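You operate a simulated robot arm through the tools that you are given. There is no shell and no other tool. Be economical: measure what you need, move in short steps, check, and stop when the job is done.

You are at the controls of a simulated two-armed robot. One attempt, no reset.

## Task
Press the out button three times. Take the purple pin and put it on the top of the wooden bench. Put the teal cloth on the top of the dark bench. Put the roll of tape from the top of the dark bench on the shelf under the wooden bench. Take the small carton on the top of the dark bench and put it away on the shelf under the wooden bench. Put one of the little cartons from the top of the dark bench on top of the carton there. Pick up the orange filter with one hand, pass it to the other hand and put it on the top of the wooden bench. Open the lid of the red box. Any order will do. Set down upright: small carton.
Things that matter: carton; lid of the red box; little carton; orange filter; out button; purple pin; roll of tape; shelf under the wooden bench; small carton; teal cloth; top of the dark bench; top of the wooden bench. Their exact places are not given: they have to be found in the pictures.

The check looks at the end state, three seconds after you hand in, the way a careful person would. Anything else that was tipped, shoved, dropped, spilled or broken makes it a failure. Lids that push on must go on centred and level and be pressed home; caps that screw on are set level and turned clockwise until they are tight. Flat cloth is picked up by pressing the open fingertips on it (5 to 10 N) and closing them slowly along it; thin cloth reads only 2 to 8 mm in the jaws.

## Robot
Two 7-joint arms with two-finger grippers on one trunk, on a base that drives. Base frame: it is fixed to the floor where the robot stands at the start and does not move with it; the origin is under the middle of the robot, x ahead of it, y to its left, z up. Readings come in mm, degrees, newtons and seconds.
The left shoulder is at the start at [73, 216, 1143], the right one opposite. With the tool pointing down near the work surface each hand reaches from about 100 to 660 mm from the robot's upright axis, wherever it stands, measured 20 degrees to its own side. Places, roughly: carton [3500, 3750, 1000]; lid of the red box [5100, 4000, 1100]; little carton [3250, 3750, 1000]; orange filter [3000, 5750, 1000]; out button [500, 0, 900]; purple pin (3x3x7 cm) [900, 2800, 900]; roll of tape (11x11x5 cm) [2800, 3600, 900]; shelf under the wooden bench [5100, 3800, 400]; small carton (16x8x9 cm) [2500, 3700, 900]; teal cloth (6x5x3 cm) [3000, 3300, 400]; top of the dark bench [3100, 3500, 900]; top of the wooden bench [4800, 3900, 900]. Payload 3.18 kg a hand.
Tool frame (each hand has its own): the origin (TCP) lies between the finger pads and is the grasp point; the fingertips stand 30 mm ahead of it; z points along the fingers, y is the line along which they close. The gripper opens to 144 mm. The gripper's body begins 103 mm behind the TCP.
Orientation is that of the tool frame in the base frame, as a unit quaternion [x, y, z, w]. With the fingers straight down and closing along the base's y, the tool's x points along the base's -x, its y along +y and its z along -z.

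## Interface
- The arms move only by the tool send_rows. It takes "left_deltas", "right_deltas" or both (then of equal length, played together; a hand with none holds still); each is a list of rows, each an object (a shift or turn left out is 0, a gripper value left out holds the last) with "slide": the shift along the tool's x, y, z in mm, a list of three; "angular": the turn, a rotation vector about the tool's x, y, z in degrees, a list of three; "claw": the finger opening in mm, from 0 to 144. In form: [{"slide": [tx, ty, tz], "angular": [wx, wy, wz], "claw": claw}, ...]. A call has 1 to 20 rows; each row is the pose to reach, as a shift and turn from the pose commanded when the call began, along the tool's axes at that moment. Rows are played at 5 a second. More than 50 mm and 8.6 degrees between two rows, or a gripper value outside its range, and nothing of the call is played. Where a pose cannot be reached the arm comes as near as it can. A force on the tool above 40 N (or 10 N above the force at the start of the call, whichever is more), or a blocked arm, ends the call early, and 0.2 s more pass. Each finger halts on what it meets, pressing with about 42 N; the grip force reading is that of the motor and also rises with nothing between the fingers. The clock runs only during rows and for 0.2 s after the last one: add rows that repeat a pose to give the fingers time. The reply holds the time, the measured pose of the TCP, the force on the tool along the base axes, the opening and the grip force, in the units named above and with some noise, with the torque about the TCP (base axes, N m) and any sound that the robot's microphone picked up.
- Cameras (640 x 400 px; columns grow to the right, rows downward): "scene" is now at [157.8, -3.4, 1341.4]; the picture's right is [-0.04, -1.00, 0.00], its down [-0.50, 0.02, -0.87] and it looks along [0.87, -0.04, -0.50] (base axes); focal length 214 px, centre (320, 200). "left" rides on the left gripper at [77, -16, -143] in its tool frame; the picture's right is [0.21, 0.98, 0.00], its down [-0.84, 0.18, -0.51] and it looks along [-0.50, 0.11, 0.86] (tool axes); focal length 218 px, centre (320, 200). "right" rides on the right gripper at [77, 16, -143] in its tool frame; the picture's right is [-0.21, 0.98, 0.00], its down [-0.84, -0.18, -0.51] and it looks along [-0.50, -0.11, 0.86] (tool axes); focal length 218 px, centre (320, 200).
- get_image(camera): a new picture of that camera. No time passes.
- slide_trunk(by): slides the trunk up (or, below 0, down) by that many mm; the arms and the scene camera ride with it, the base frame stays. It gives what a move gives, with no picture.
- roll_base(legs): drives the robot by 1 to 6 legs, each [ahead, left, turn to the left] in mm, mm and degrees, along the robot's own axes; the way and the turn of a leg run together, so that a leg with both is an arc; at most 1500 mm and 180 degrees a leg. The arms and the cameras ride along, it lands a little off, and it stops where it bumps. It gives what a move gives.
- aim_head(pan, tilt): turns the head with the scene camera to pan (to the left, within 80 degrees either way) and tilt (down, from -29 to 69), counted from straight ahead of the robot. It gives what a move gives.
- pixel_to_xyz(camera, pixels): for up to 12 pixels [column, row] of the newest picture of that camera ("zoom" is the newest enlarged one), the place [x, y, z] in the base frame of the surface seen there, good to about 3 mm, but the place of the scene camera against the robot may be out by one fixed shift of up to 12 mm in any direction. No time passes.
- enlarge(camera, box): a new picture of the part [left, top, right, bottom] of that camera's present view, enlarged. No time passes.
- finish_job(): hands the job in; it is judged then, once.

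Work in short steps. Measure before you move; look again where a grasp or a placing could have gone wrong, and mend it. You have 145 turns and 182 pictures in all, those below and enlarged ones among them. Open the grippers and draw the arms clear of the work before you hand the job in, unless the task says otherwise.

The tools are called after ">>>" as name(argument=value, ...) on one line, values as JSON. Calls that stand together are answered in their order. send_rows: Moves the arms, as the interface text tells. Its arguments: {"type":"object","properties":{"left_deltas":{"type":"array"},"right_deltas":{"type":"array"}},"required":[]} The other tools are called the same way: slide_trunk (by) slides the trunk up or down; roll_base (legs) drives the base; aim_head (pan, tilt) turns the head that bears the scene camera; get_image (camera) takes a picture; pixel_to_xyz (camera, pixels) gives the place of the surface under pixels of a picture; enlarge (camera, box) takes an enlarged picture of a part of a camera's view; finish_job () hands the job in.

At the start:

```text
time: 0.0
left_ee_pos: [322.7, 117.3, 1238.4]
left_ee_rot: [-0.001, 1.0, -0.001, -0.001]
left_force: [0.9, 0.3, -0.5]
left_torque: [0.0, 0.0, -0.03]
left_width: 143.7
left_gripper_force: 0.0
right_ee_pos: [380.6, -175.4, 1177.5]
right_ee_rot: [0.0, 1.0, 0.0, 0.0]
right_force: [-0.6, 0.2, -0.3]
right_torque: [0.01, -0.02, 0.02]
right_width: 144.0
right_gripper_force: 0.1
trunk travel left (down, up): [-225.0, 144.0]
robot x, y, heading: [-0.4, 2.1, -0.0]
head pan, tilt: [-2.3, 29.8]
```

scene: 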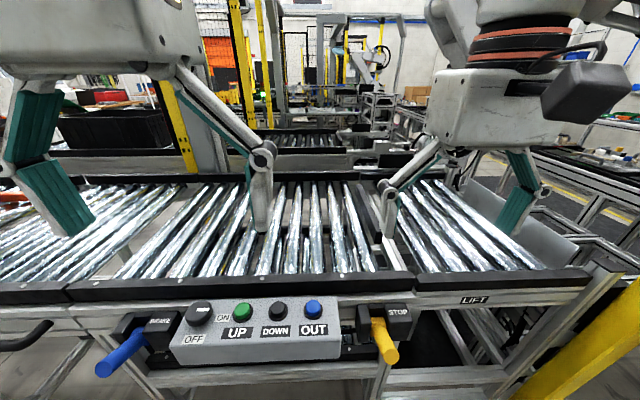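
right: 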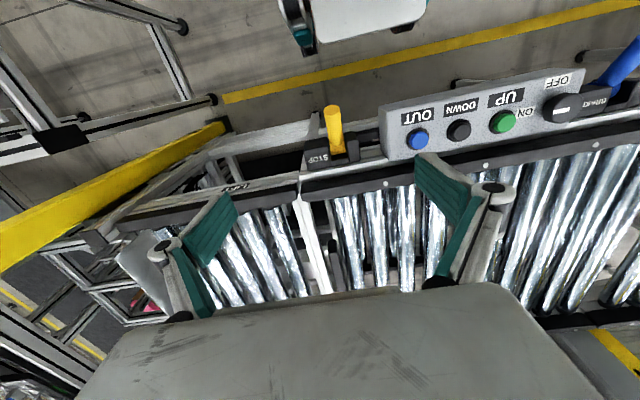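
left: 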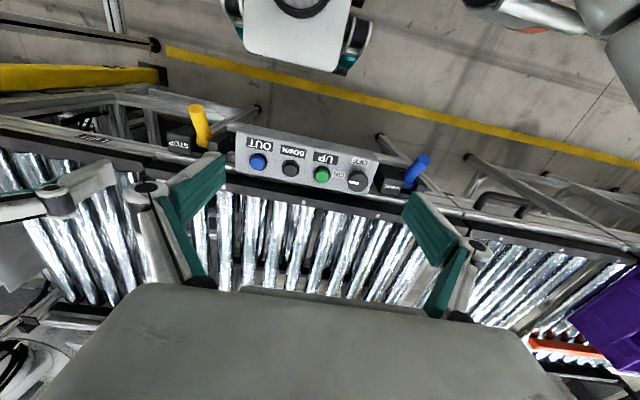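

The blue OUT button shows at scene (313,308), right camera (417,138). I measure it and its panel, with a closer picture.

>>> enlarge(camera="scene", box=[160, 260, 420, 400])

>>> pixel_to_xyz(camera="right", pixels=[[417, 138], [417, 133], [400, 140], [435, 150], [418, 118], [458, 130], [503, 122], [416, 80]])

>>> pixel_to_xyz(camera="scene", pixels=[[313, 306], [313, 311], [298, 312], [330, 308], [313, 330], [313, 345], [278, 310]])

```text
2.46 times, centred on (290, 330) of scene
```

zoom: 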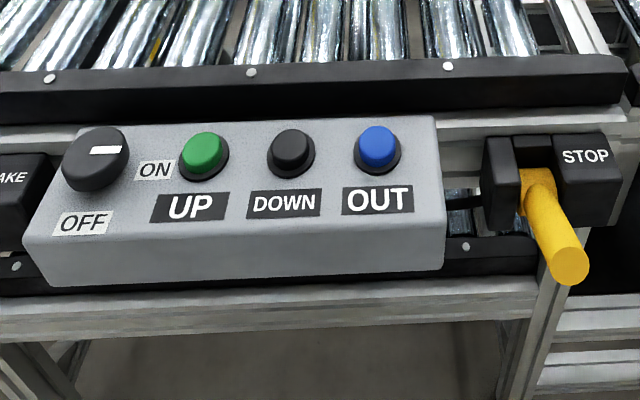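

```text
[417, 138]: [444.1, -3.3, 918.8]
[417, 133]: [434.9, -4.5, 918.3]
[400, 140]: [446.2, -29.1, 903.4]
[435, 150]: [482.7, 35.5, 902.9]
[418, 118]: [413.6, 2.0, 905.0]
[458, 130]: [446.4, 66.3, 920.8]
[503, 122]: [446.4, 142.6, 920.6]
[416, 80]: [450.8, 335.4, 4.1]
```

```text
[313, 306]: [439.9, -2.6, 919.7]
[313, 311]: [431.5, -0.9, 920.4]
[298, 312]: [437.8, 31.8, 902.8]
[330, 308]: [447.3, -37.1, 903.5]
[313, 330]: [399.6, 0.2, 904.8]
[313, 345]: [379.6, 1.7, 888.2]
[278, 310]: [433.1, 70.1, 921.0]
```

The OUT button faces up at about (443,-3,920), on a panel top at 904. I close the right fingers, move above it, and draw the left hand off to the left for room.

>>> send_rows(right_deltas=[{"slide": [0, 0, 30], "claw": 0}, {"slide": [-15, 40, 50]}, {"slide": [-30, 75, 80]}, {"slide": [-45, 110, 110]}, {"slide": [-55, 140, 140]}, {"slide": [-62, 172, 165]}, {"slide": [-62, 172, 195]}, {"slide": [-62, 172, 195]}], left_deltas=[{"slide": [0, 40, 0]}, {"slide": [0, 80, 0]}, {"slide": [0, 120, 0]}, {"slide": [0, 150, 0]}, {"slide": [0, 150, 0]}, {"slide": [0, 150, 0]}, {"slide": [0, 150, 0]}, {"slide": [0, 150, 0]}])

>>> enlarge(camera="scene", box=[220, 230, 400, 350])

>>> get_image(camera="right")

```text
time: 1.8
left_ee_pos: [322.2, 267.6, 1237.7]
left_ee_rot: [-0.001, 1.0, -0.002, -0.001]
left_force: [-0.1, -1.4, 0.5]
left_torque: [-0.05, 0.02, 0.0]
left_width: 143.9
left_gripper_force: 0.0
right_ee_pos: [440.5, -3.9, 983.8]
right_ee_rot: [-0.001, 1.0, 0.0, 0.0]
right_force: [-0.1, 0.0, 1.0]
right_torque: [-0.02, -0.04, 0.02]
right_width: 0.0
right_gripper_force: 30.5
trunk travel left (down, up): [-225.0, 144.0]
robot x, y, heading: [-0.8, -3.6, -0.1]
head pan, tilt: [-2.3, 29.8]
```

```text
3.33 times, centred on (310, 290) of scene
```

zoom: 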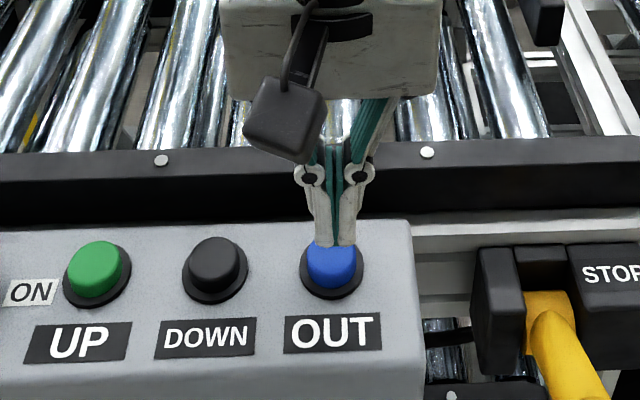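

```text
176 pictures are left
```

right: 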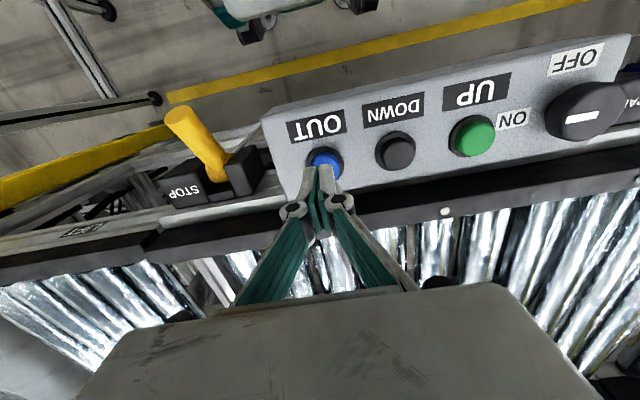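

The tips stand right over the blue button, about 33 mm up. I press down in small steps, watching force and sound.

>>> send_rows(right_deltas=[{"slide": [0, 0, 20]}, {"slide": [0, 0, 30]}, {"slide": [0, 0, 34]}, {"slide": [0, 0, 37]}, {"slide": [0, 0, 40]}, {"slide": [0, 0, 40]}])

```text
time: 3.2
left_ee_pos: [322.6, 266.5, 1238.0]
left_ee_rot: [-0.001, 1.0, -0.001, 0.0]
left_force: [0.1, 0.1, 0.3]
left_torque: [0.0, 0.01, -0.01]
left_width: 144.0
left_gripper_force: 0.1
right_ee_pos: [441.6, -2.9, 942.0]
right_ee_rot: [0.0, 1.0, 0.0, 0.0]
right_force: [-0.5, -0.2, 0.9]
right_torque: [0.0, 0.01, 0.01]
right_width: 6.0
right_gripper_force: 30.5
trunk travel left (down, up): [-225.0, 144.0]
robot x, y, heading: [1.8, -1.1, 0.1]
head pan, tilt: [-2.3, 29.8]
```

Tip reads about 912 with no force, and the opening reads 6 mm. I look before pressing further.

>>> enlarge(camera="scene", box=[260, 260, 370, 340])

>>> enlarge(camera="right", box=[260, 110, 400, 220])

```text
5.00 times, centred on (315, 300) of scene
```

zoom: 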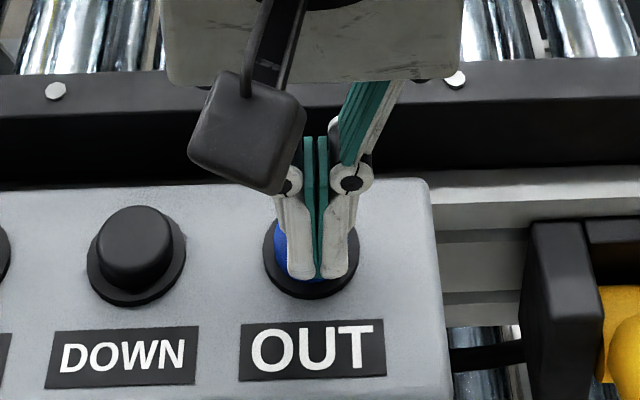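

```text
3.64 times, centred on (330, 165) of right
```

zoom: 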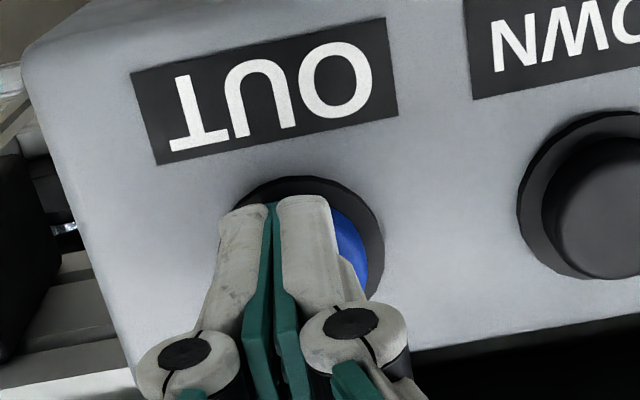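

The tips sit on the button, a bit to its right. I go down a little further to find a click or force.

>>> send_rows(right_deltas=[{"slide": [0, 0, 2]}, {"slide": [0, 0, 4]}, {"slide": [0, 0, 6]}, {"slide": [0, 0, 6]}])

```text
time: 4.2
left_ee_pos: [322.9, 267.3, 1237.8]
left_ee_rot: [0.0, 1.0, -0.001, 0.0]
left_force: [0.0, -0.1, 1.0]
left_torque: [0.0, 0.0, -0.02]
left_width: 144.0
left_gripper_force: 0.1
right_ee_pos: [440.8, -4.1, 937.1]
right_ee_rot: [0.0, 1.0, 0.0, 0.001]
right_force: [4.7, 0.1, 12.0]
right_torque: [-0.02, -0.15, -0.01]
right_width: 5.8
right_gripper_force: 30.6
trunk travel left (down, up): [-225.0, 144.0]
robot x, y, heading: [0.6, 1.9, -0.1]
head pan, tilt: [-2.3, 29.8]
heard: click
```

A click was heard with 12 N: first press. I lift clear and look at the button's rest state through a second press stroke of the same depth.

>>> send_rows(right_deltas=[{"slide": [0, 0, -15]}, {"slide": [0, 0, -30]}, {"slide": [2, 3, -30]}, {"slide": [2, 3, -30]}])

>>> enlarge(camera="scene", box=[260, 260, 370, 340])

```text
time: 5.2
left_ee_pos: [321.8, 267.7, 1237.4]
left_ee_rot: [-0.001, 1.0, -0.002, -0.001]
left_force: [-0.2, -1.4, -0.1]
left_torque: [0.01, 0.0, 0.03]
left_width: 143.9
left_gripper_force: 0.2
right_ee_pos: [438.8, -0.2, 966.3]
right_ee_rot: [0.0, 1.0, 0.0, -0.001]
right_force: [0.3, 0.2, -0.5]
right_torque: [-0.03, -0.01, 0.0]
right_width: 0.0
right_gripper_force: 30.8
trunk travel left (down, up): [-225.0, 144.0]
robot x, y, heading: [-0.6, 2.6, 0.2]
head pan, tilt: [-2.3, 29.8]
```

```text
5.00 times, centred on (315, 300) of scene
```

zoom: 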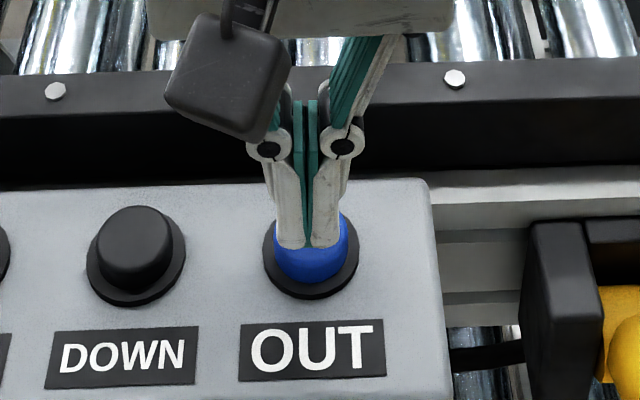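

The button has sprung back up and the tips are centred. I press the second time.

>>> send_rows(right_deltas=[{"slide": [0, 0, 15]}, {"slide": [0, 0, 22]}, {"slide": [0, 0, 26]}, {"slide": [0, 0, 30]}, {"slide": [0, 0, 30]}])

```text
time: 6.4
left_ee_pos: [323.4, 267.5, 1238.4]
left_ee_rot: [0.0, 1.0, 0.0, 0.0]
left_force: [-0.1, -0.5, 0.0]
left_torque: [-0.01, 0.0, -0.01]
left_width: 143.9
left_gripper_force: 0.1
right_ee_pos: [440.3, 1.3, 936.4]
right_ee_rot: [0.0, 1.0, 0.001, 0.001]
right_force: [3.8, -3.5, 14.2]
right_torque: [-0.09, -0.18, -0.05]
right_width: 6.0
right_gripper_force: 30.7
trunk travel left (down, up): [-225.0, 144.0]
robot x, y, heading: [-0.7, 0.8, -0.0]
head pan, tilt: [-2.3, 29.8]
heard: click
```

Second click. I lift clear, wait, and make the third press.

>>> send_rows(right_deltas=[{"slide": [0, 0, -15]}, {"slide": [0, 0, -30]}, {"slide": [0, 0, -30]}, {"slide": [0, 0, -30]}])

>>> send_rows(right_deltas=[{"slide": [0, 0, 15]}, {"slide": [0, 0, 22]}, {"slide": [0, 0, 26]}, {"slide": [0, 0, 30]}, {"slide": [0, 0, 30]}])

```text
time: 7.4
left_ee_pos: [322.8, 266.1, 1238.6]
left_ee_rot: [-0.001, 1.0, -0.001, -0.001]
left_force: [-0.3, -1.0, -0.4]
left_torque: [-0.01, 0.0, -0.01]
left_width: 143.9
left_gripper_force: 0.0
right_ee_pos: [438.7, -0.0, 966.7]
right_ee_rot: [0.0, 1.0, 0.0, -0.001]
right_force: [0.1, -0.9, 0.4]
right_torque: [-0.03, 0.01, -0.02]
right_width: 0.0
right_gripper_force: 30.7
trunk travel left (down, up): [-225.0, 144.0]
robot x, y, heading: [-1.3, -2.5, 0.1]
head pan, tilt: [-2.3, 29.8]
```

```text
time: 8.6
left_ee_pos: [323.1, 267.4, 1238.4]
left_ee_rot: [-0.001, 1.0, -0.001, -0.001]
left_force: [0.1, 0.4, -0.4]
left_torque: [0.02, -0.01, -0.01]
left_width: 143.9
left_gripper_force: 0.1
right_ee_pos: [438.9, 1.0, 938.7]
right_ee_rot: [-0.001, 1.0, 0.0, 0.002]
right_force: [1.0, -1.7, 14.0]
right_torque: [-0.07, -0.1, -0.07]
right_width: 6.2
right_gripper_force: 30.8
trunk travel left (down, up): [-225.0, 144.0]
robot x, y, heading: [1.5, -0.8, 0.1]
head pan, tilt: [-2.3, 29.8]
heard: click
```

Third click: the button is done. I lift the hand well clear, pull it in, and turn the head left to look for the way to the purple pin.

>>> send_rows(right_deltas=[{"slide": [0, 0, -40]}, {"slide": [0, 0, -90]}, {"slide": [0, -30, -130]}, {"slide": [30, -70, -160]}, {"slide": [60, -110, -190]}, {"slide": [90, -150, -220]}, {"slide": [120, -180, -240], "claw": 100}, {"slide": [120, -180, -240], "claw": 100}])

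>>> aim_head(pan=78, tilt=20)

>>> get_image(camera="scene")

>>> aim_head(pan=40, tilt=10)

>>> get_image(camera="scene")

```text
refused: row 4 steps farther than a row can; nothing moved
```

```text
time: 10.1
left_ee_pos: [322.7, 266.1, 1237.2]
left_ee_rot: [-0.001, 1.0, -0.001, 0.0]
left_force: [-0.1, 0.7, 0.5]
left_torque: [0.0, -0.01, 0.01]
left_width: 143.9
left_gripper_force: 0.0
right_ee_pos: [439.8, -0.1, 938.1]
right_ee_rot: [0.0, 1.0, 0.001, 0.0]
right_force: [5.9, -1.6, 20.7]
right_torque: [-0.09, -0.19, -0.04]
right_width: 6.2
right_gripper_force: 30.4
trunk travel left (down, up): [-225.0, 144.0]
robot x, y, heading: [1.0, 1.1, -0.1]
head pan, tilt: [78.0, 20.0]
```

```text
172 pictures are left
```

scene: 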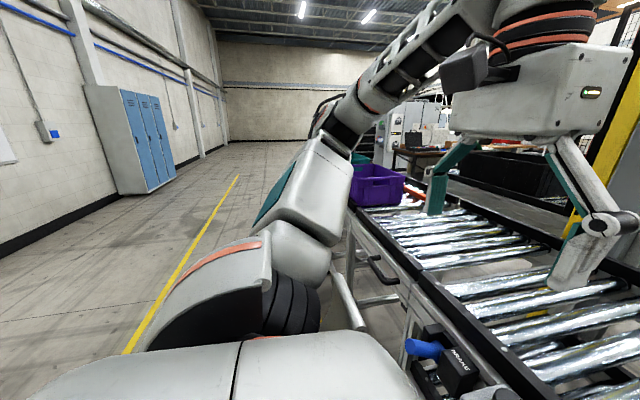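

```text
time: 11.2
left_ee_pos: [322.4, 266.5, 1238.4]
left_ee_rot: [-0.001, 1.0, -0.001, 0.0]
left_force: [-0.5, -0.3, -0.5]
left_torque: [-0.05, 0.04, 0.0]
left_width: 144.0
left_gripper_force: 0.1
right_ee_pos: [439.5, -0.0, 936.6]
right_ee_rot: [0.0, 1.0, 0.001, 0.0]
right_force: [6.7, -1.9, 21.9]
right_torque: [-0.02, -0.28, 0.0]
right_width: 6.0
right_gripper_force: 31.0
trunk travel left (down, up): [-225.0, 144.0]
robot x, y, heading: [-1.5, -1.7, -0.2]
head pan, tilt: [40.0, 10.0]
```

```text
171 pictures are left
```

scene: 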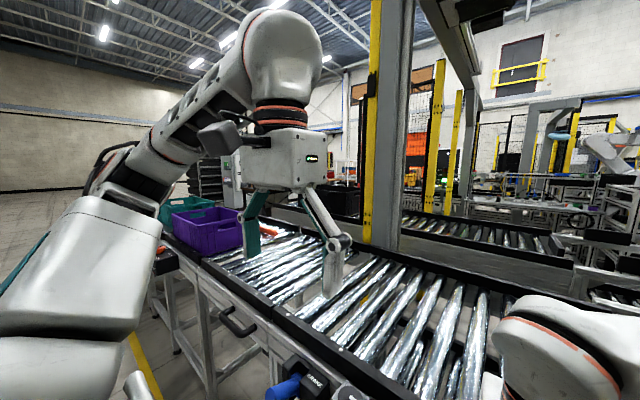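

The retreat was refused for step size, so the fingers still rest on the button. I lift straight up in legal steps and pull the hand in.

>>> send_rows(right_deltas=[{"slide": [0, 0, -40]}, {"slide": [0, 0, -85]}, {"slide": [0, -20, -125]}, {"slide": [20, -50, -155]}, {"slide": [40, -80, -185]}, {"slide": [60, -110, -215]}, {"slide": [80, -140, -245]}, {"slide": [110, -170, -265]}, {"slide": [140, -190, -290], "claw": 100}, {"slide": [140, -190, -290], "claw": 100}])

>>> aim_head(pan=60, tilt=8)

>>> enlarge(camera="scene", box=[280, 80, 600, 280])

```text
time: 13.4
left_ee_pos: [323.2, 268.1, 1237.2]
left_ee_rot: [-0.001, 1.0, -0.001, -0.001]
left_force: [0.0, -1.1, 0.1]
left_torque: [-0.02, 0.02, 0.0]
left_width: 143.9
left_gripper_force: 0.1
right_ee_pos: [300.7, -189.3, 1227.8]
right_ee_rot: [0.0, 1.0, 0.001, -0.001]
right_force: [0.3, 0.1, -1.0]
right_torque: [0.0, 0.02, 0.01]
right_width: 100.0
right_gripper_force: 0.0
trunk travel left (down, up): [-225.0, 144.0]
robot x, y, heading: [6.2, -1.7, -0.1]
head pan, tilt: [40.0, 10.0]
```

```text
time: 14.2
left_ee_pos: [323.9, 266.9, 1236.7]
left_ee_rot: [-0.001, 1.0, -0.002, -0.001]
left_force: [-0.6, 0.8, 0.6]
left_torque: [-0.04, -0.03, 0.0]
left_width: 143.8
left_gripper_force: 0.0
right_ee_pos: [301.7, -188.8, 1226.8]
right_ee_rot: [0.0, 1.0, 0.001, -0.001]
right_force: [-0.6, 0.3, -0.3]
right_torque: [0.01, -0.03, 0.02]
right_width: 100.0
right_gripper_force: 0.0
trunk travel left (down, up): [-225.0, 144.0]
robot x, y, heading: [1.6, 0.3, -0.0]
head pan, tilt: [60.0, 8.0]
```

```text
2.00 times, centred on (440, 180) of scene
```

zoom: 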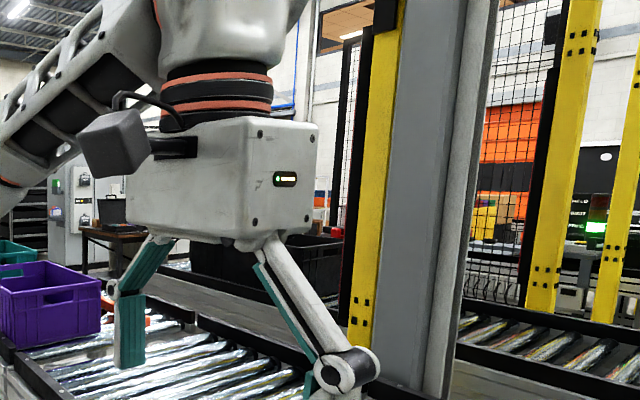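

The aisle to the left along the conveyor is open floor. I drive left 1300 mm, then look around.

>>> roll_base(legs=[[-80, 0, 0], [0, 1300, 0]])

>>> get_image(camera="scene")

>>> aim_head(pan=20, tilt=20)

>>> get_image(camera="scene")

```text
time: 26.7
left_ee_pos: [241.2, 1598.4, 1237.2]
left_ee_rot: [-0.002, 1.0, -0.001, -0.001]
left_force: [-0.9, 0.6, 0.2]
left_torque: [0.0, 0.04, 0.0]
left_width: 143.9
left_gripper_force: 0.1
right_ee_pos: [219.8, 1142.4, 1228.1]
right_ee_rot: [-0.002, 1.0, 0.0, -0.001]
right_force: [0.3, -0.1, -0.4]
right_torque: [-0.01, -0.01, 0.01]
right_width: 100.1
right_gripper_force: 0.0
trunk travel left (down, up): [-225.0, 144.0]
robot x, y, heading: [-81.2, 1329.0, 0.1]
head pan, tilt: [60.0, 8.0]
```

```text
169 pictures are left
```

scene: 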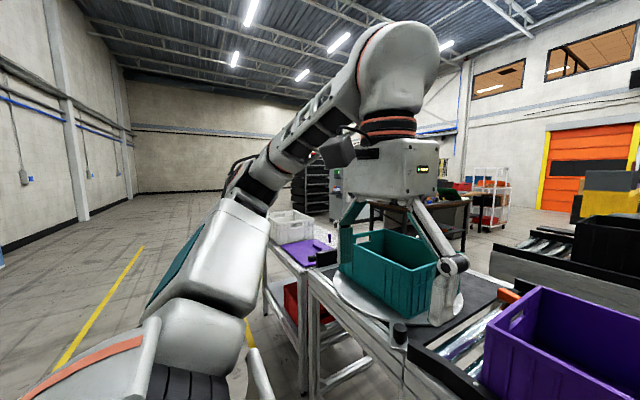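

```text
time: 27.8
left_ee_pos: [241.1, 1597.7, 1237.6]
left_ee_rot: [-0.003, 1.0, 0.0, -0.002]
left_force: [0.3, -0.3, -0.4]
left_torque: [-0.02, 0.01, -0.01]
left_width: 143.9
left_gripper_force: 0.1
right_ee_pos: [221.5, 1141.6, 1226.8]
right_ee_rot: [-0.002, 1.0, 0.0, 0.0]
right_force: [-0.5, -0.1, -0.3]
right_torque: [0.02, 0.0, 0.02]
right_width: 99.6
right_gripper_force: 0.1
trunk travel left (down, up): [-225.0, 144.0]
robot x, y, heading: [-81.8, 1328.4, 0.2]
head pan, tilt: [20.0, 20.0]
```

```text
168 pictures are left
```

scene: 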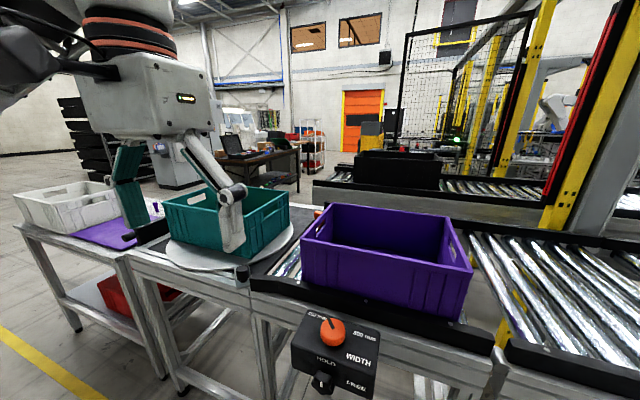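

A low table with a purple mat and something like a small purple pin stands on the left (155,207). I measure it and the table edges.

>>> enlarge(camera="scene", box=[0, 150, 240, 300])

>>> pixel_to_xyz(camera="scene", pixels=[[156, 207], [110, 225], [60, 235], [122, 255], [20, 230], [140, 260], [60, 190], [225, 140], [265, 150], [180, 385], [75, 325], [365, 385]])

```text
2.67 times, centred on (120, 225) of scene
```

zoom: 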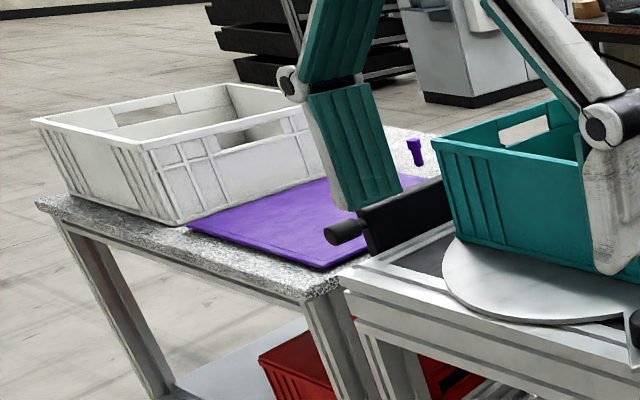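

```text
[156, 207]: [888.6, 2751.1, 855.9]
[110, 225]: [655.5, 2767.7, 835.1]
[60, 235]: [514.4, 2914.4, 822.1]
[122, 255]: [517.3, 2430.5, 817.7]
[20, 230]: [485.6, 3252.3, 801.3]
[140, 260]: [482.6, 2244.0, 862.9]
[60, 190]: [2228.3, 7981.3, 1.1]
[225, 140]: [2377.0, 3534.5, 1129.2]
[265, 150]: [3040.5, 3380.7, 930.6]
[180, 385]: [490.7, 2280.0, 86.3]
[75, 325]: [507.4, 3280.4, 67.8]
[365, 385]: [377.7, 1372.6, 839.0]
```

The pin stands at about (889,2751) on the granite table (edge x≈500, top ≈820). I drive left to y≈2530 and look.

>>> roll_base(legs=[[0, 1200, 0]])

>>> aim_head(pan=0, tilt=40)

>>> get_image(camera="scene")

>>> get_image(camera="left")

```text
time: 38.8
left_ee_pos: [225.6, 2824.8, 1236.9]
left_ee_rot: [-0.009, 1.0, -0.001, -0.001]
left_force: [-0.5, 0.4, -0.2]
left_torque: [-0.01, -0.04, 0.0]
left_width: 144.2
left_gripper_force: 0.1
right_ee_pos: [210.5, 2368.3, 1227.4]
right_ee_rot: [-0.008, 1.0, 0.0, -0.001]
right_force: [-0.4, -0.1, -0.4]
right_torque: [0.05, -0.02, -0.01]
right_width: 99.7
right_gripper_force: 0.2
trunk travel left (down, up): [-225.0, 144.0]
robot x, y, heading: [-93.1, 2553.2, 0.9]
head pan, tilt: [20.0, 20.0]
```

```text
time: 39.6
left_ee_pos: [225.6, 2824.2, 1238.3]
left_ee_rot: [-0.01, 1.0, -0.001, -0.001]
left_force: [-0.5, 1.3, -0.7]
left_torque: [0.02, -0.04, 0.0]
left_width: 144.0
left_gripper_force: 0.0
right_ee_pos: [210.3, 2368.6, 1226.0]
right_ee_rot: [-0.008, 1.0, 0.0, -0.001]
right_force: [0.3, -0.8, 0.4]
right_torque: [0.02, 0.0, -0.02]
right_width: 99.9
right_gripper_force: 0.0
trunk travel left (down, up): [-225.0, 144.0]
robot x, y, heading: [-87.9, 2551.9, 0.8]
head pan, tilt: [0.0, 40.0]
```

```text
166 pictures are left
```

scene: 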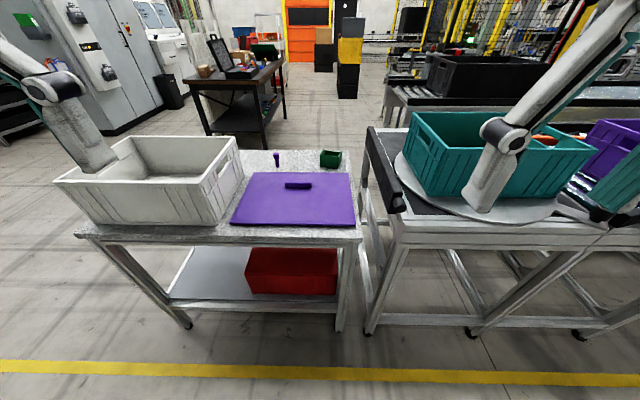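

```text
165 pictures are left
```

left: 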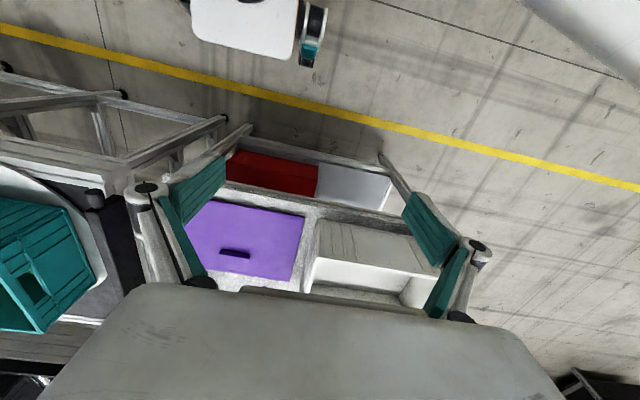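

The pin is near the table's back edge (277,158), and open floor lies behind the table toward the dark bench. I measure the table, pin and obstacles to plan the way round.

>>> pixel_to_xyz(camera="scene", pixels=[[277, 154], [277, 164], [255, 155], [350, 160], [85, 235], [355, 232], [105, 128], [170, 105], [205, 130], [238, 135], [375, 130], [395, 130]])

>>> enlarge(camera="scene", box=[150, 0, 400, 170])

>>> enlarge(camera="scene", box=[240, 140, 340, 200])

```text
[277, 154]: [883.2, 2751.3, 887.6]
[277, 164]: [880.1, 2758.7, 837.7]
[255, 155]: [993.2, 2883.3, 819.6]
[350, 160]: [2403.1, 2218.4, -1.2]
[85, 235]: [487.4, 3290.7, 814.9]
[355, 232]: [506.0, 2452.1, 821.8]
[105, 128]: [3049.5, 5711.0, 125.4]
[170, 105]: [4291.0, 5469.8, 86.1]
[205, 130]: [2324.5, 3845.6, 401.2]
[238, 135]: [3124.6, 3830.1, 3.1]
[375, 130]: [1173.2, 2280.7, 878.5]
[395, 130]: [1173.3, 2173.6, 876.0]
```

```text
2.35 times, centred on (275, 85) of scene
```

zoom: 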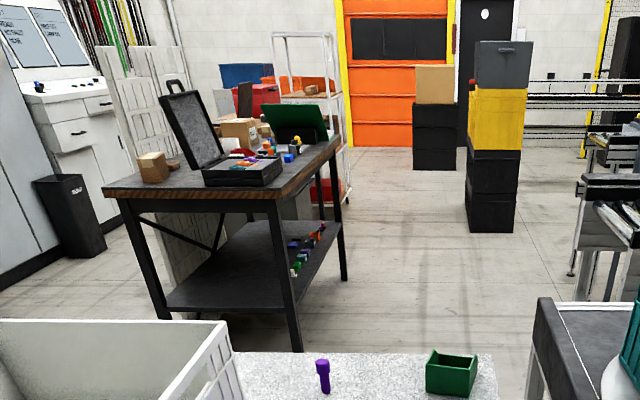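

```text
6.40 times, centred on (290, 170) of scene
```

zoom: 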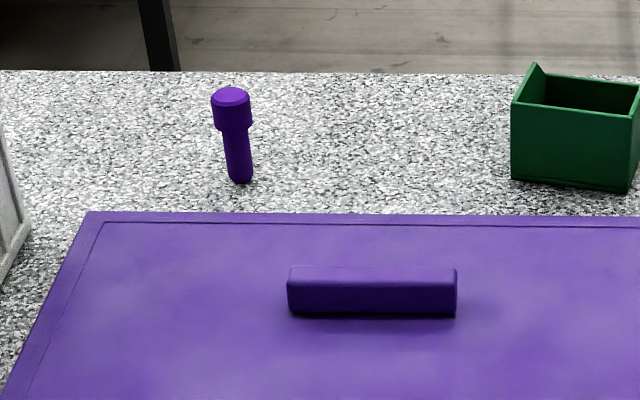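

The table spans y 2440–3300, x 490–1000; the dark bench starts at x≈2320. I drive round the table's left end, turn to face −x behind it, pausing after the first legs to look.

>>> roll_base(legs=[[-30, 1450, 0], [1500, 0, 0], [0, 0, 180]])

>>> aim_head(pan=50, tilt=30)

>>> get_image(camera="scene")

```text
time: 66.7
left_ee_pos: [1043.6, 3741.7, 1237.4]
left_ee_rot: [1.0, 0.022, 0.001, -0.001]
left_force: [0.3, -0.5, -0.1]
left_torque: [0.02, -0.01, 0.0]
left_width: 143.9
left_gripper_force: 0.1
right_ee_pos: [1046.7, 4196.4, 1227.0]
right_ee_rot: [1.0, 0.019, 0.001, -0.002]
right_force: [0.3, -0.5, 0.6]
right_torque: [0.01, -0.01, 0.0]
right_width: 99.8
right_gripper_force: 0.0
trunk travel left (down, up): [-225.0, 144.0]
robot x, y, heading: [1350.0, 4020.4, -177.5]
head pan, tilt: [0.0, 40.0]
```

```text
time: 67.9
left_ee_pos: [1044.0, 3741.3, 1236.6]
left_ee_rot: [1.0, 0.021, 0.0, -0.001]
left_force: [0.8, 0.1, 0.9]
left_torque: [0.0, 0.05, -0.02]
left_width: 144.0
left_gripper_force: 0.1
right_ee_pos: [1047.5, 4197.0, 1227.6]
right_ee_rot: [1.0, 0.02, 0.001, 0.0]
right_force: [0.7, -0.6, -0.7]
right_torque: [0.0, 0.0, 0.01]
right_width: 99.7
right_gripper_force: 0.0
trunk travel left (down, up): [-225.0, 144.0]
robot x, y, heading: [1358.0, 4020.8, -177.8]
head pan, tilt: [50.0, 30.0]
```

```text
162 pictures are left
```

scene: 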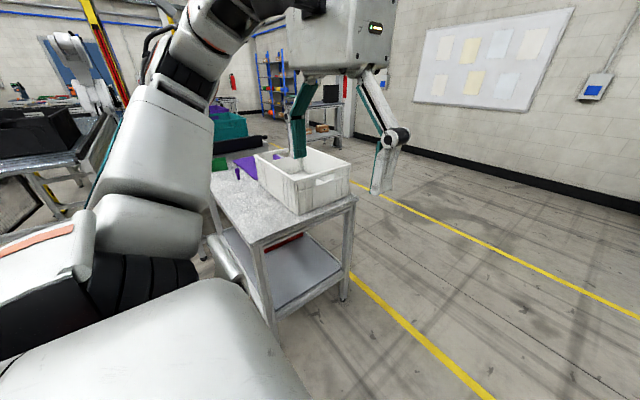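

The way behind the table is clear. I back off to x≈1470, straighten, and slide left (toward −y) to y≈2960.

>>> roll_base(legs=[[-115, 0, -2.3], [0, 1060, 0]])

>>> aim_head(pan=10, tilt=50)

>>> get_image(camera="scene")

>>> get_image(camera="left")

```text
time: 78.1
left_ee_pos: [1150.3, 2724.0, 1237.7]
left_ee_rot: [1.0, 0.003, 0.0, -0.001]
left_force: [-0.3, 0.2, 0.2]
left_torque: [0.0, 0.0, 0.04]
left_width: 144.4
left_gripper_force: 0.1
right_ee_pos: [1171.0, 3179.1, 1227.8]
right_ee_rot: [1.0, 0.001, 0.0, 0.0]
right_force: [-0.3, 0.3, -0.7]
right_torque: [0.01, -0.01, 0.02]
right_width: 99.9
right_gripper_force: 0.1
trunk travel left (down, up): [-225.0, 144.0]
robot x, y, heading: [1477.0, 2991.6, -179.4]
head pan, tilt: [50.0, 30.0]
```

```text
time: 79.2
left_ee_pos: [1151.0, 2724.9, 1238.1]
left_ee_rot: [1.0, 0.003, 0.001, -0.001]
left_force: [0.5, 0.1, 0.7]
left_torque: [0.01, 0.01, -0.01]
left_width: 144.0
left_gripper_force: 0.0
right_ee_pos: [1170.8, 3180.3, 1227.0]
right_ee_rot: [1.0, 0.001, 0.002, 0.0]
right_force: [-0.4, 0.1, -0.5]
right_torque: [-0.01, 0.01, -0.02]
right_width: 100.1
right_gripper_force: 0.1
trunk travel left (down, up): [-225.0, 144.0]
robot x, y, heading: [1475.6, 2992.9, -179.9]
head pan, tilt: [10.0, 50.0]
```

```text
161 pictures are left
```

scene: 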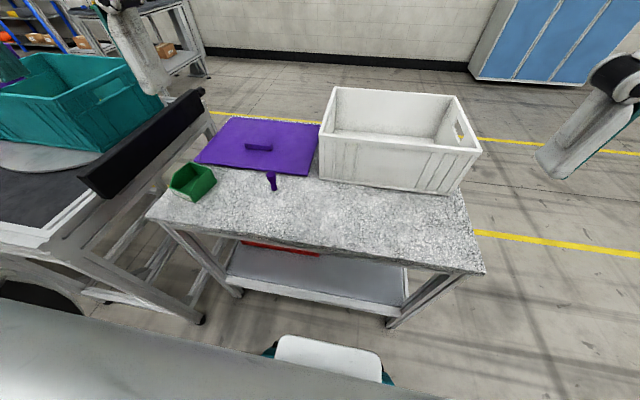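

```text
160 pictures are left
```

left: 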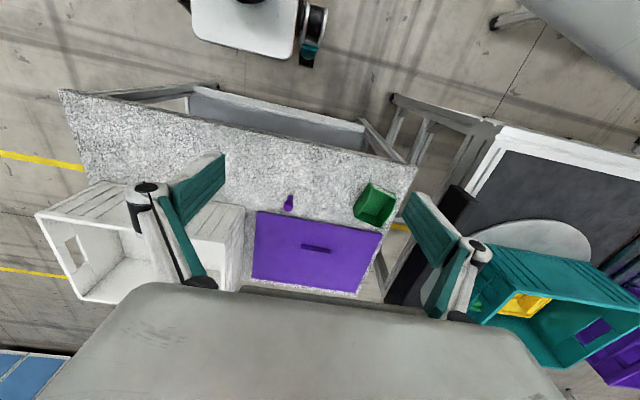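

The pin shows at scene (271,180) and left (288,202). I measure it with the wrist camera, which carries no shift.

>>> enlarge(camera="left", box=[250, 170, 330, 220])

>>> pixel_to_xyz(camera="left", pixels=[[288, 207], [290, 200], [292, 195], [300, 190], [280, 190], [375, 190]])

>>> enlarge(camera="scene", box=[230, 150, 310, 200])

>>> pixel_to_xyz(camera="scene", pixels=[[269, 174], [271, 178], [273, 186], [300, 200]])

```text
8.00 times, centred on (290, 195) of left
```

zoom: 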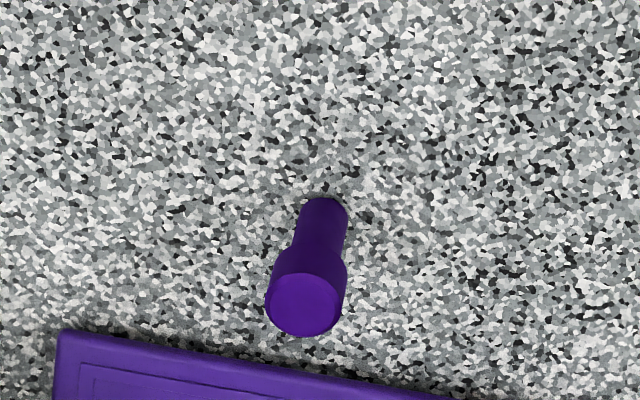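

```text
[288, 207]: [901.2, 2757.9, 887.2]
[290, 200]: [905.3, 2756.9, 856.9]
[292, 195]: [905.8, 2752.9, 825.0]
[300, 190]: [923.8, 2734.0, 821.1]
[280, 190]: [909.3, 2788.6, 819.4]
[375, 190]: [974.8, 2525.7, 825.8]
```

```text
8.00 times, centred on (270, 175) of scene
```

zoom: 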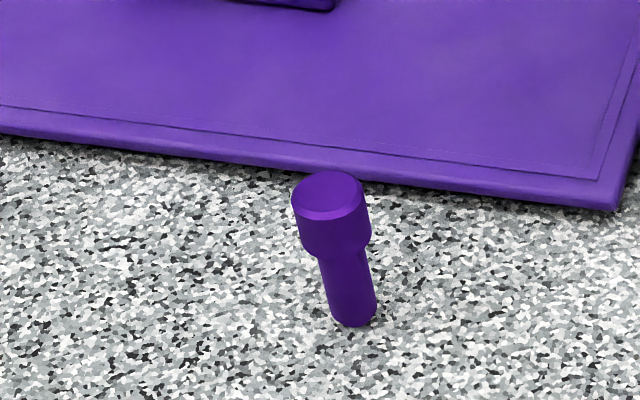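

```text
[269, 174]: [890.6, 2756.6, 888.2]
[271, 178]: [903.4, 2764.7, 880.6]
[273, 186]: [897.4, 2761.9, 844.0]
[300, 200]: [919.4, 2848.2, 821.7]
```

Pin axis is about (898,2757), head from 860 to 888. I bring the left hand above it at TCP z≈960.

>>> send_rows(left_deltas=[{"slide": [-40, -5, 10], "claw": 80}, {"slide": [-80, -10, 30]}, {"slide": [-120, -15, 55]}, {"slide": [-155, -20, 85]}, {"slide": [-185, -25, 120]}, {"slide": [-210, -28, 155]}, {"slide": [-230, -31, 190]}, {"slide": [-245, -31, 225]}, {"slide": [-253, -31, 260]}, {"slide": [-253, -31, 278]}, {"slide": [-253, -31, 278]}])

>>> enlarge(camera="left", box=[200, 100, 440, 250])

>>> enlarge(camera="scene", box=[190, 100, 350, 200])

```text
time: 81.5
left_ee_pos: [898.1, 2755.0, 959.7]
left_ee_rot: [1.0, 0.004, 0.0, -0.001]
left_force: [-0.1, 1.1, 0.0]
left_torque: [-0.03, -0.02, 0.02]
left_width: 79.9
left_gripper_force: 0.1
right_ee_pos: [1170.3, 3180.3, 1226.7]
right_ee_rot: [1.0, 0.002, 0.001, 0.0]
right_force: [-0.4, 0.4, -1.0]
right_torque: [0.01, -0.03, -0.01]
right_width: 99.9
right_gripper_force: 0.0
trunk travel left (down, up): [-225.0, 144.0]
robot x, y, heading: [1473.5, 2992.1, -179.5]
head pan, tilt: [10.0, 50.0]
```

```text
2.67 times, centred on (320, 175) of left
```

zoom: 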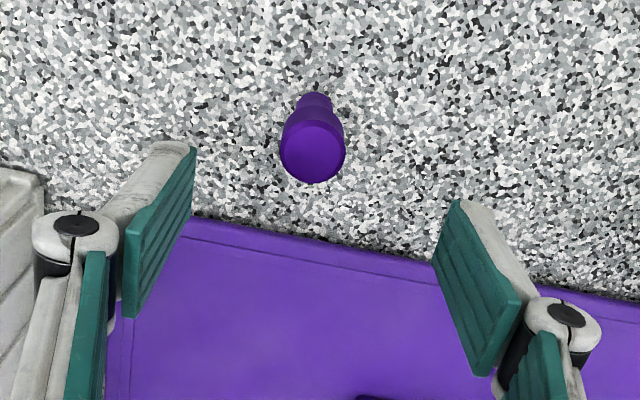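

```text
4.00 times, centred on (270, 150) of scene
```

zoom: 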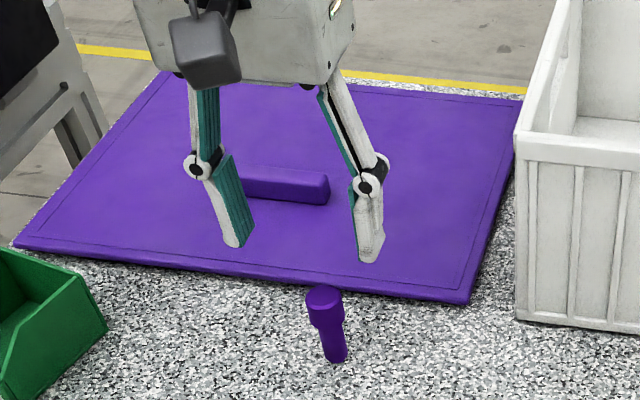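

Check the pin's place again from this nearer view before descending.

>>> enlarge(camera="left", box=[200, 100, 440, 250])

>>> pixel_to_xyz(camera="zoom", pixels=[[312, 150], [285, 150], [340, 150], [312, 175], [312, 125], [316, 95], [500, 200]])

```text
2.67 times, centred on (320, 175) of left
```

zoom: 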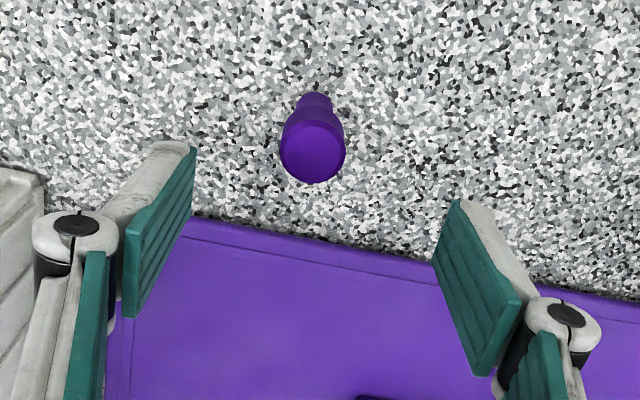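

```text
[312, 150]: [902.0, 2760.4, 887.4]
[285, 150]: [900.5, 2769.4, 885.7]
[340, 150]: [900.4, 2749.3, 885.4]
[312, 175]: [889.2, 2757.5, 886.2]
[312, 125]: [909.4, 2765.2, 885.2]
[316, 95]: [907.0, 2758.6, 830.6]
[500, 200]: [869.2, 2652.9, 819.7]
```

The pin's axis is (900,2759.5). I correct by 2 and 4.5 mm, descend 92 mm, and close on its head.

>>> send_rows(left_deltas=[{"slide": [2, -4.5, 30], "claw": 70}, {"slide": [2, -4.5, 60]}, {"slide": [2, -4.5, 85]}, {"slide": [2, -4.5, 92]}, {"slide": [2, -4.5, 92], "claw": 45}, {"slide": [2, -4.5, 92], "claw": 32}, {"slide": [2, -4.5, 92], "claw": 20}, {"slide": [2, -4.5, 92], "claw": 10}, {"slide": [2, -4.5, 92], "claw": 10}])

>>> enlarge(camera="scene", box=[190, 100, 350, 200])

```text
time: 83.5
left_ee_pos: [900.8, 2760.3, 868.8]
left_ee_rot: [1.0, 0.003, 0.001, -0.001]
left_force: [0.3, 0.2, 0.2]
left_torque: [-0.02, -0.02, 0.0]
left_width: 23.2
left_gripper_force: 42.0
right_ee_pos: [1170.4, 3179.3, 1226.7]
right_ee_rot: [1.0, 0.002, 0.001, 0.0]
right_force: [1.0, -0.1, 0.4]
right_torque: [-0.01, 0.0, -0.01]
right_width: 99.9
right_gripper_force: 0.0
trunk travel left (down, up): [-225.0, 144.0]
robot x, y, heading: [1474.3, 2993.5, -179.8]
head pan, tilt: [10.0, 50.0]
```

```text
4.00 times, centred on (270, 150) of scene
```

zoom: 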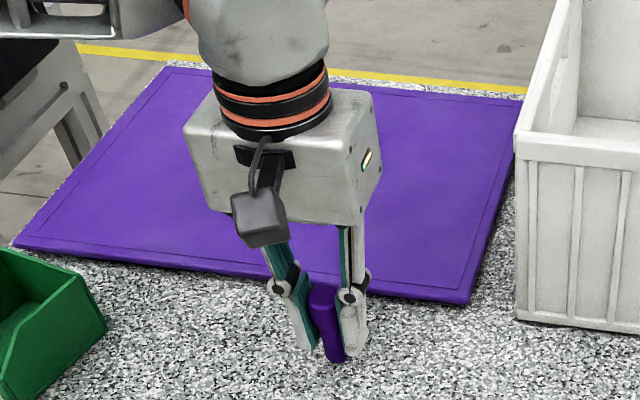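

The pin is held (23 mm, 42 N). I lift it straight up and draw the hand in.

>>> send_rows(left_deltas=[{"slide": [0, 0, -30], "claw": 10}, {"slide": [0, 0, -75]}, {"slide": [0, 0, -120]}, {"slide": [20, 0, -160]}, {"slide": [50, 0, -195]}, {"slide": [85, 10, -225]}, {"slide": [120, 20, -250]}, {"slide": [155, 30, -275]}, {"slide": [190, 30, -295]}, {"slide": [230, 30, -310]}, {"slide": [265, 30, -320]}])

>>> aim_head(pan=-78, tilt=10)

>>> get_image(camera="scene")

```text
time: 86.0
left_ee_pos: [1166.3, 2731.2, 1188.7]
left_ee_rot: [1.0, 0.003, -0.001, -0.001]
left_force: [0.5, -0.2, -0.2]
left_torque: [0.01, 0.01, 0.04]
left_width: 23.0
left_gripper_force: 42.3
right_ee_pos: [1170.7, 3180.0, 1228.1]
right_ee_rot: [1.0, 0.001, 0.0, 0.0]
right_force: [-0.4, 0.4, -0.2]
right_torque: [0.02, -0.03, 0.01]
right_width: 99.9
right_gripper_force: 0.1
trunk travel left (down, up): [-225.0, 144.0]
robot x, y, heading: [1467.3, 2991.2, -179.8]
head pan, tilt: [10.0, 50.0]
```

```text
time: 87.6
left_ee_pos: [1165.5, 2732.6, 1188.9]
left_ee_rot: [1.0, 0.003, 0.001, -0.001]
left_force: [-0.1, -0.3, 0.2]
left_torque: [-0.01, 0.03, 0.01]
left_width: 23.0
left_gripper_force: 42.0
right_ee_pos: [1170.1, 3179.9, 1227.1]
right_ee_rot: [1.0, 0.001, 0.001, 0.0]
right_force: [-0.9, 0.8, -0.4]
right_torque: [0.04, -0.04, -0.02]
right_width: 100.0
right_gripper_force: 0.1
trunk travel left (down, up): [-225.0, 144.0]
robot x, y, heading: [1473.1, 2997.5, -179.9]
head pan, tilt: [-78.0, 10.0]
```

```text
153 pictures are left
```

scene: 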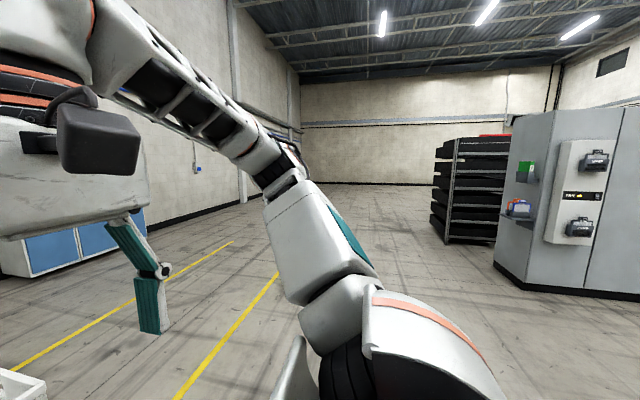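

I turn in place to face the dark bench and look at it.

>>> roll_base(legs=[[0, 0, -179]])

>>> aim_head(pan=15, tilt=20)

>>> get_image(camera="scene")

```text
time: 95.3
left_ee_pos: [1773.1, 3261.7, 1188.0]
left_ee_rot: [-0.015, 1.0, -0.001, -0.001]
left_force: [-0.3, 0.6, 1.1]
left_torque: [0.03, 0.0, -0.03]
left_width: 10.0
left_gripper_force: 0.1
right_ee_pos: [1780.0, 2813.2, 1227.5]
right_ee_rot: [-0.015, 1.0, 0.001, -0.001]
right_force: [-0.2, 0.1, -0.7]
right_torque: [0.03, -0.01, 0.04]
right_width: 99.9
right_gripper_force: 0.2
trunk travel left (down, up): [-225.0, 144.0]
robot x, y, heading: [1471.0, 2991.4, 1.9]
head pan, tilt: [-78.0, 10.0]
```

```text
time: 96.9
left_ee_pos: [1772.7, 3261.9, 1188.7]
left_ee_rot: [-0.016, 1.0, -0.001, -0.001]
left_force: [-0.2, 0.7, 0.1]
left_torque: [-0.01, 0.0, 0.0]
left_width: 10.1
left_gripper_force: 0.0
right_ee_pos: [1779.4, 2812.6, 1227.1]
right_ee_rot: [-0.015, 1.0, 0.0, -0.002]
right_force: [-0.7, -0.1, -0.8]
right_torque: [0.01, -0.03, 0.01]
right_width: 100.0
right_gripper_force: 0.0
trunk travel left (down, up): [-225.0, 144.0]
robot x, y, heading: [1474.5, 2993.0, 2.1]
head pan, tilt: [15.0, 20.0]
```

```text
152 pictures are left
```

scene: 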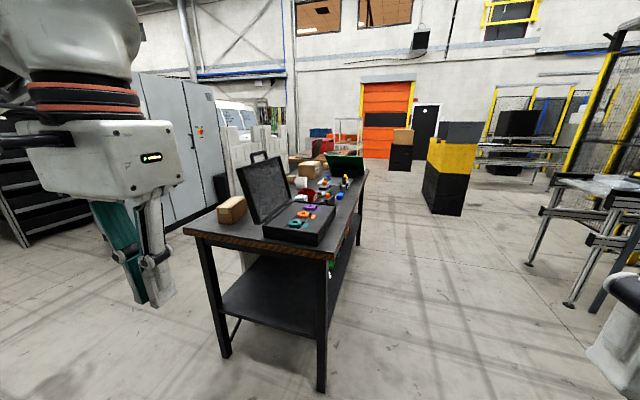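

The left gripper now reads 10 mm and no force: the pin was lost during the turn. I look for it on the floor around me.

>>> aim_head(pan=0, tilt=60)

>>> get_image(camera="scene")

>>> get_image(camera="left")

>>> aim_head(pan=78, tilt=40)

>>> get_image(camera="scene")

```text
time: 98.0
left_ee_pos: [1773.1, 3260.9, 1190.0]
left_ee_rot: [-0.016, 1.0, -0.001, -0.001]
left_force: [1.0, 0.0, 0.9]
left_torque: [0.02, -0.02, 0.04]
left_width: 9.8
left_gripper_force: 0.0
right_ee_pos: [1781.0, 2813.1, 1227.0]
right_ee_rot: [-0.015, 1.0, 0.0, -0.001]
right_force: [-0.3, -0.2, 0.3]
right_torque: [-0.01, -0.04, 0.02]
right_width: 99.8
right_gripper_force: 0.0
trunk travel left (down, up): [-225.0, 144.0]
robot x, y, heading: [1476.9, 2993.8, 1.9]
head pan, tilt: [0.0, 60.0]
```

```text
151 pictures are left
```

scene: 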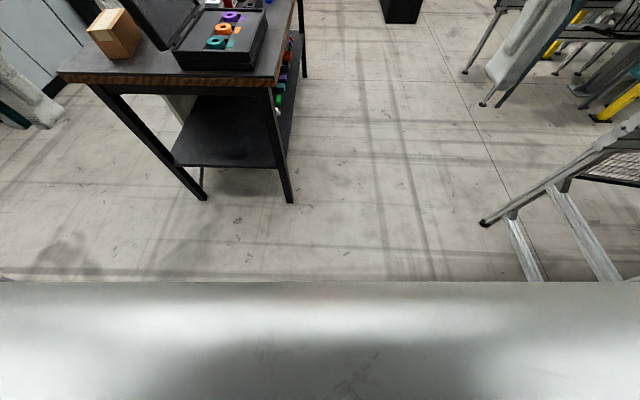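

```text
150 pictures are left
```

left: 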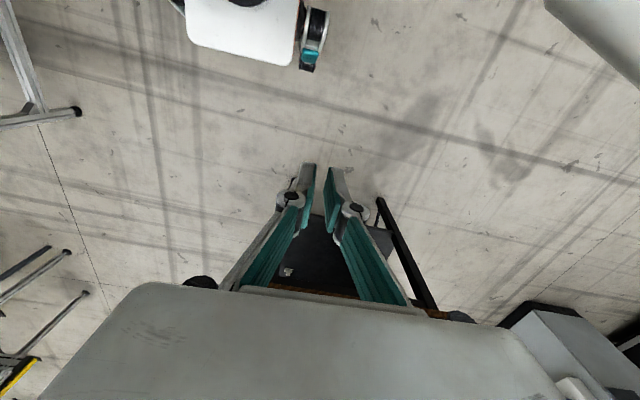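

```text
time: 99.5
left_ee_pos: [1772.2, 3260.3, 1188.2]
left_ee_rot: [-0.015, 1.0, -0.001, 0.0]
left_force: [-0.5, -0.3, -0.2]
left_torque: [0.04, 0.02, -0.04]
left_width: 10.0
left_gripper_force: 0.2
right_ee_pos: [1780.5, 2813.2, 1227.4]
right_ee_rot: [-0.015, 1.0, 0.0, -0.001]
right_force: [0.3, 0.9, 0.4]
right_torque: [0.01, 0.03, 0.0]
right_width: 99.6
right_gripper_force: 0.0
trunk travel left (down, up): [-225.0, 144.0]
robot x, y, heading: [1472.5, 2994.6, 1.6]
head pan, tilt: [78.0, 40.0]
```

```text
149 pictures are left
```

scene: 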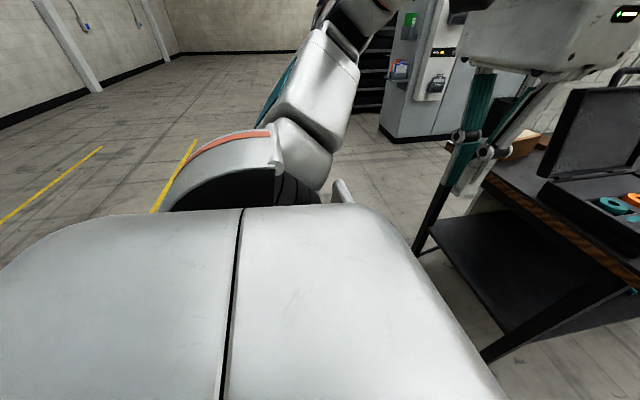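

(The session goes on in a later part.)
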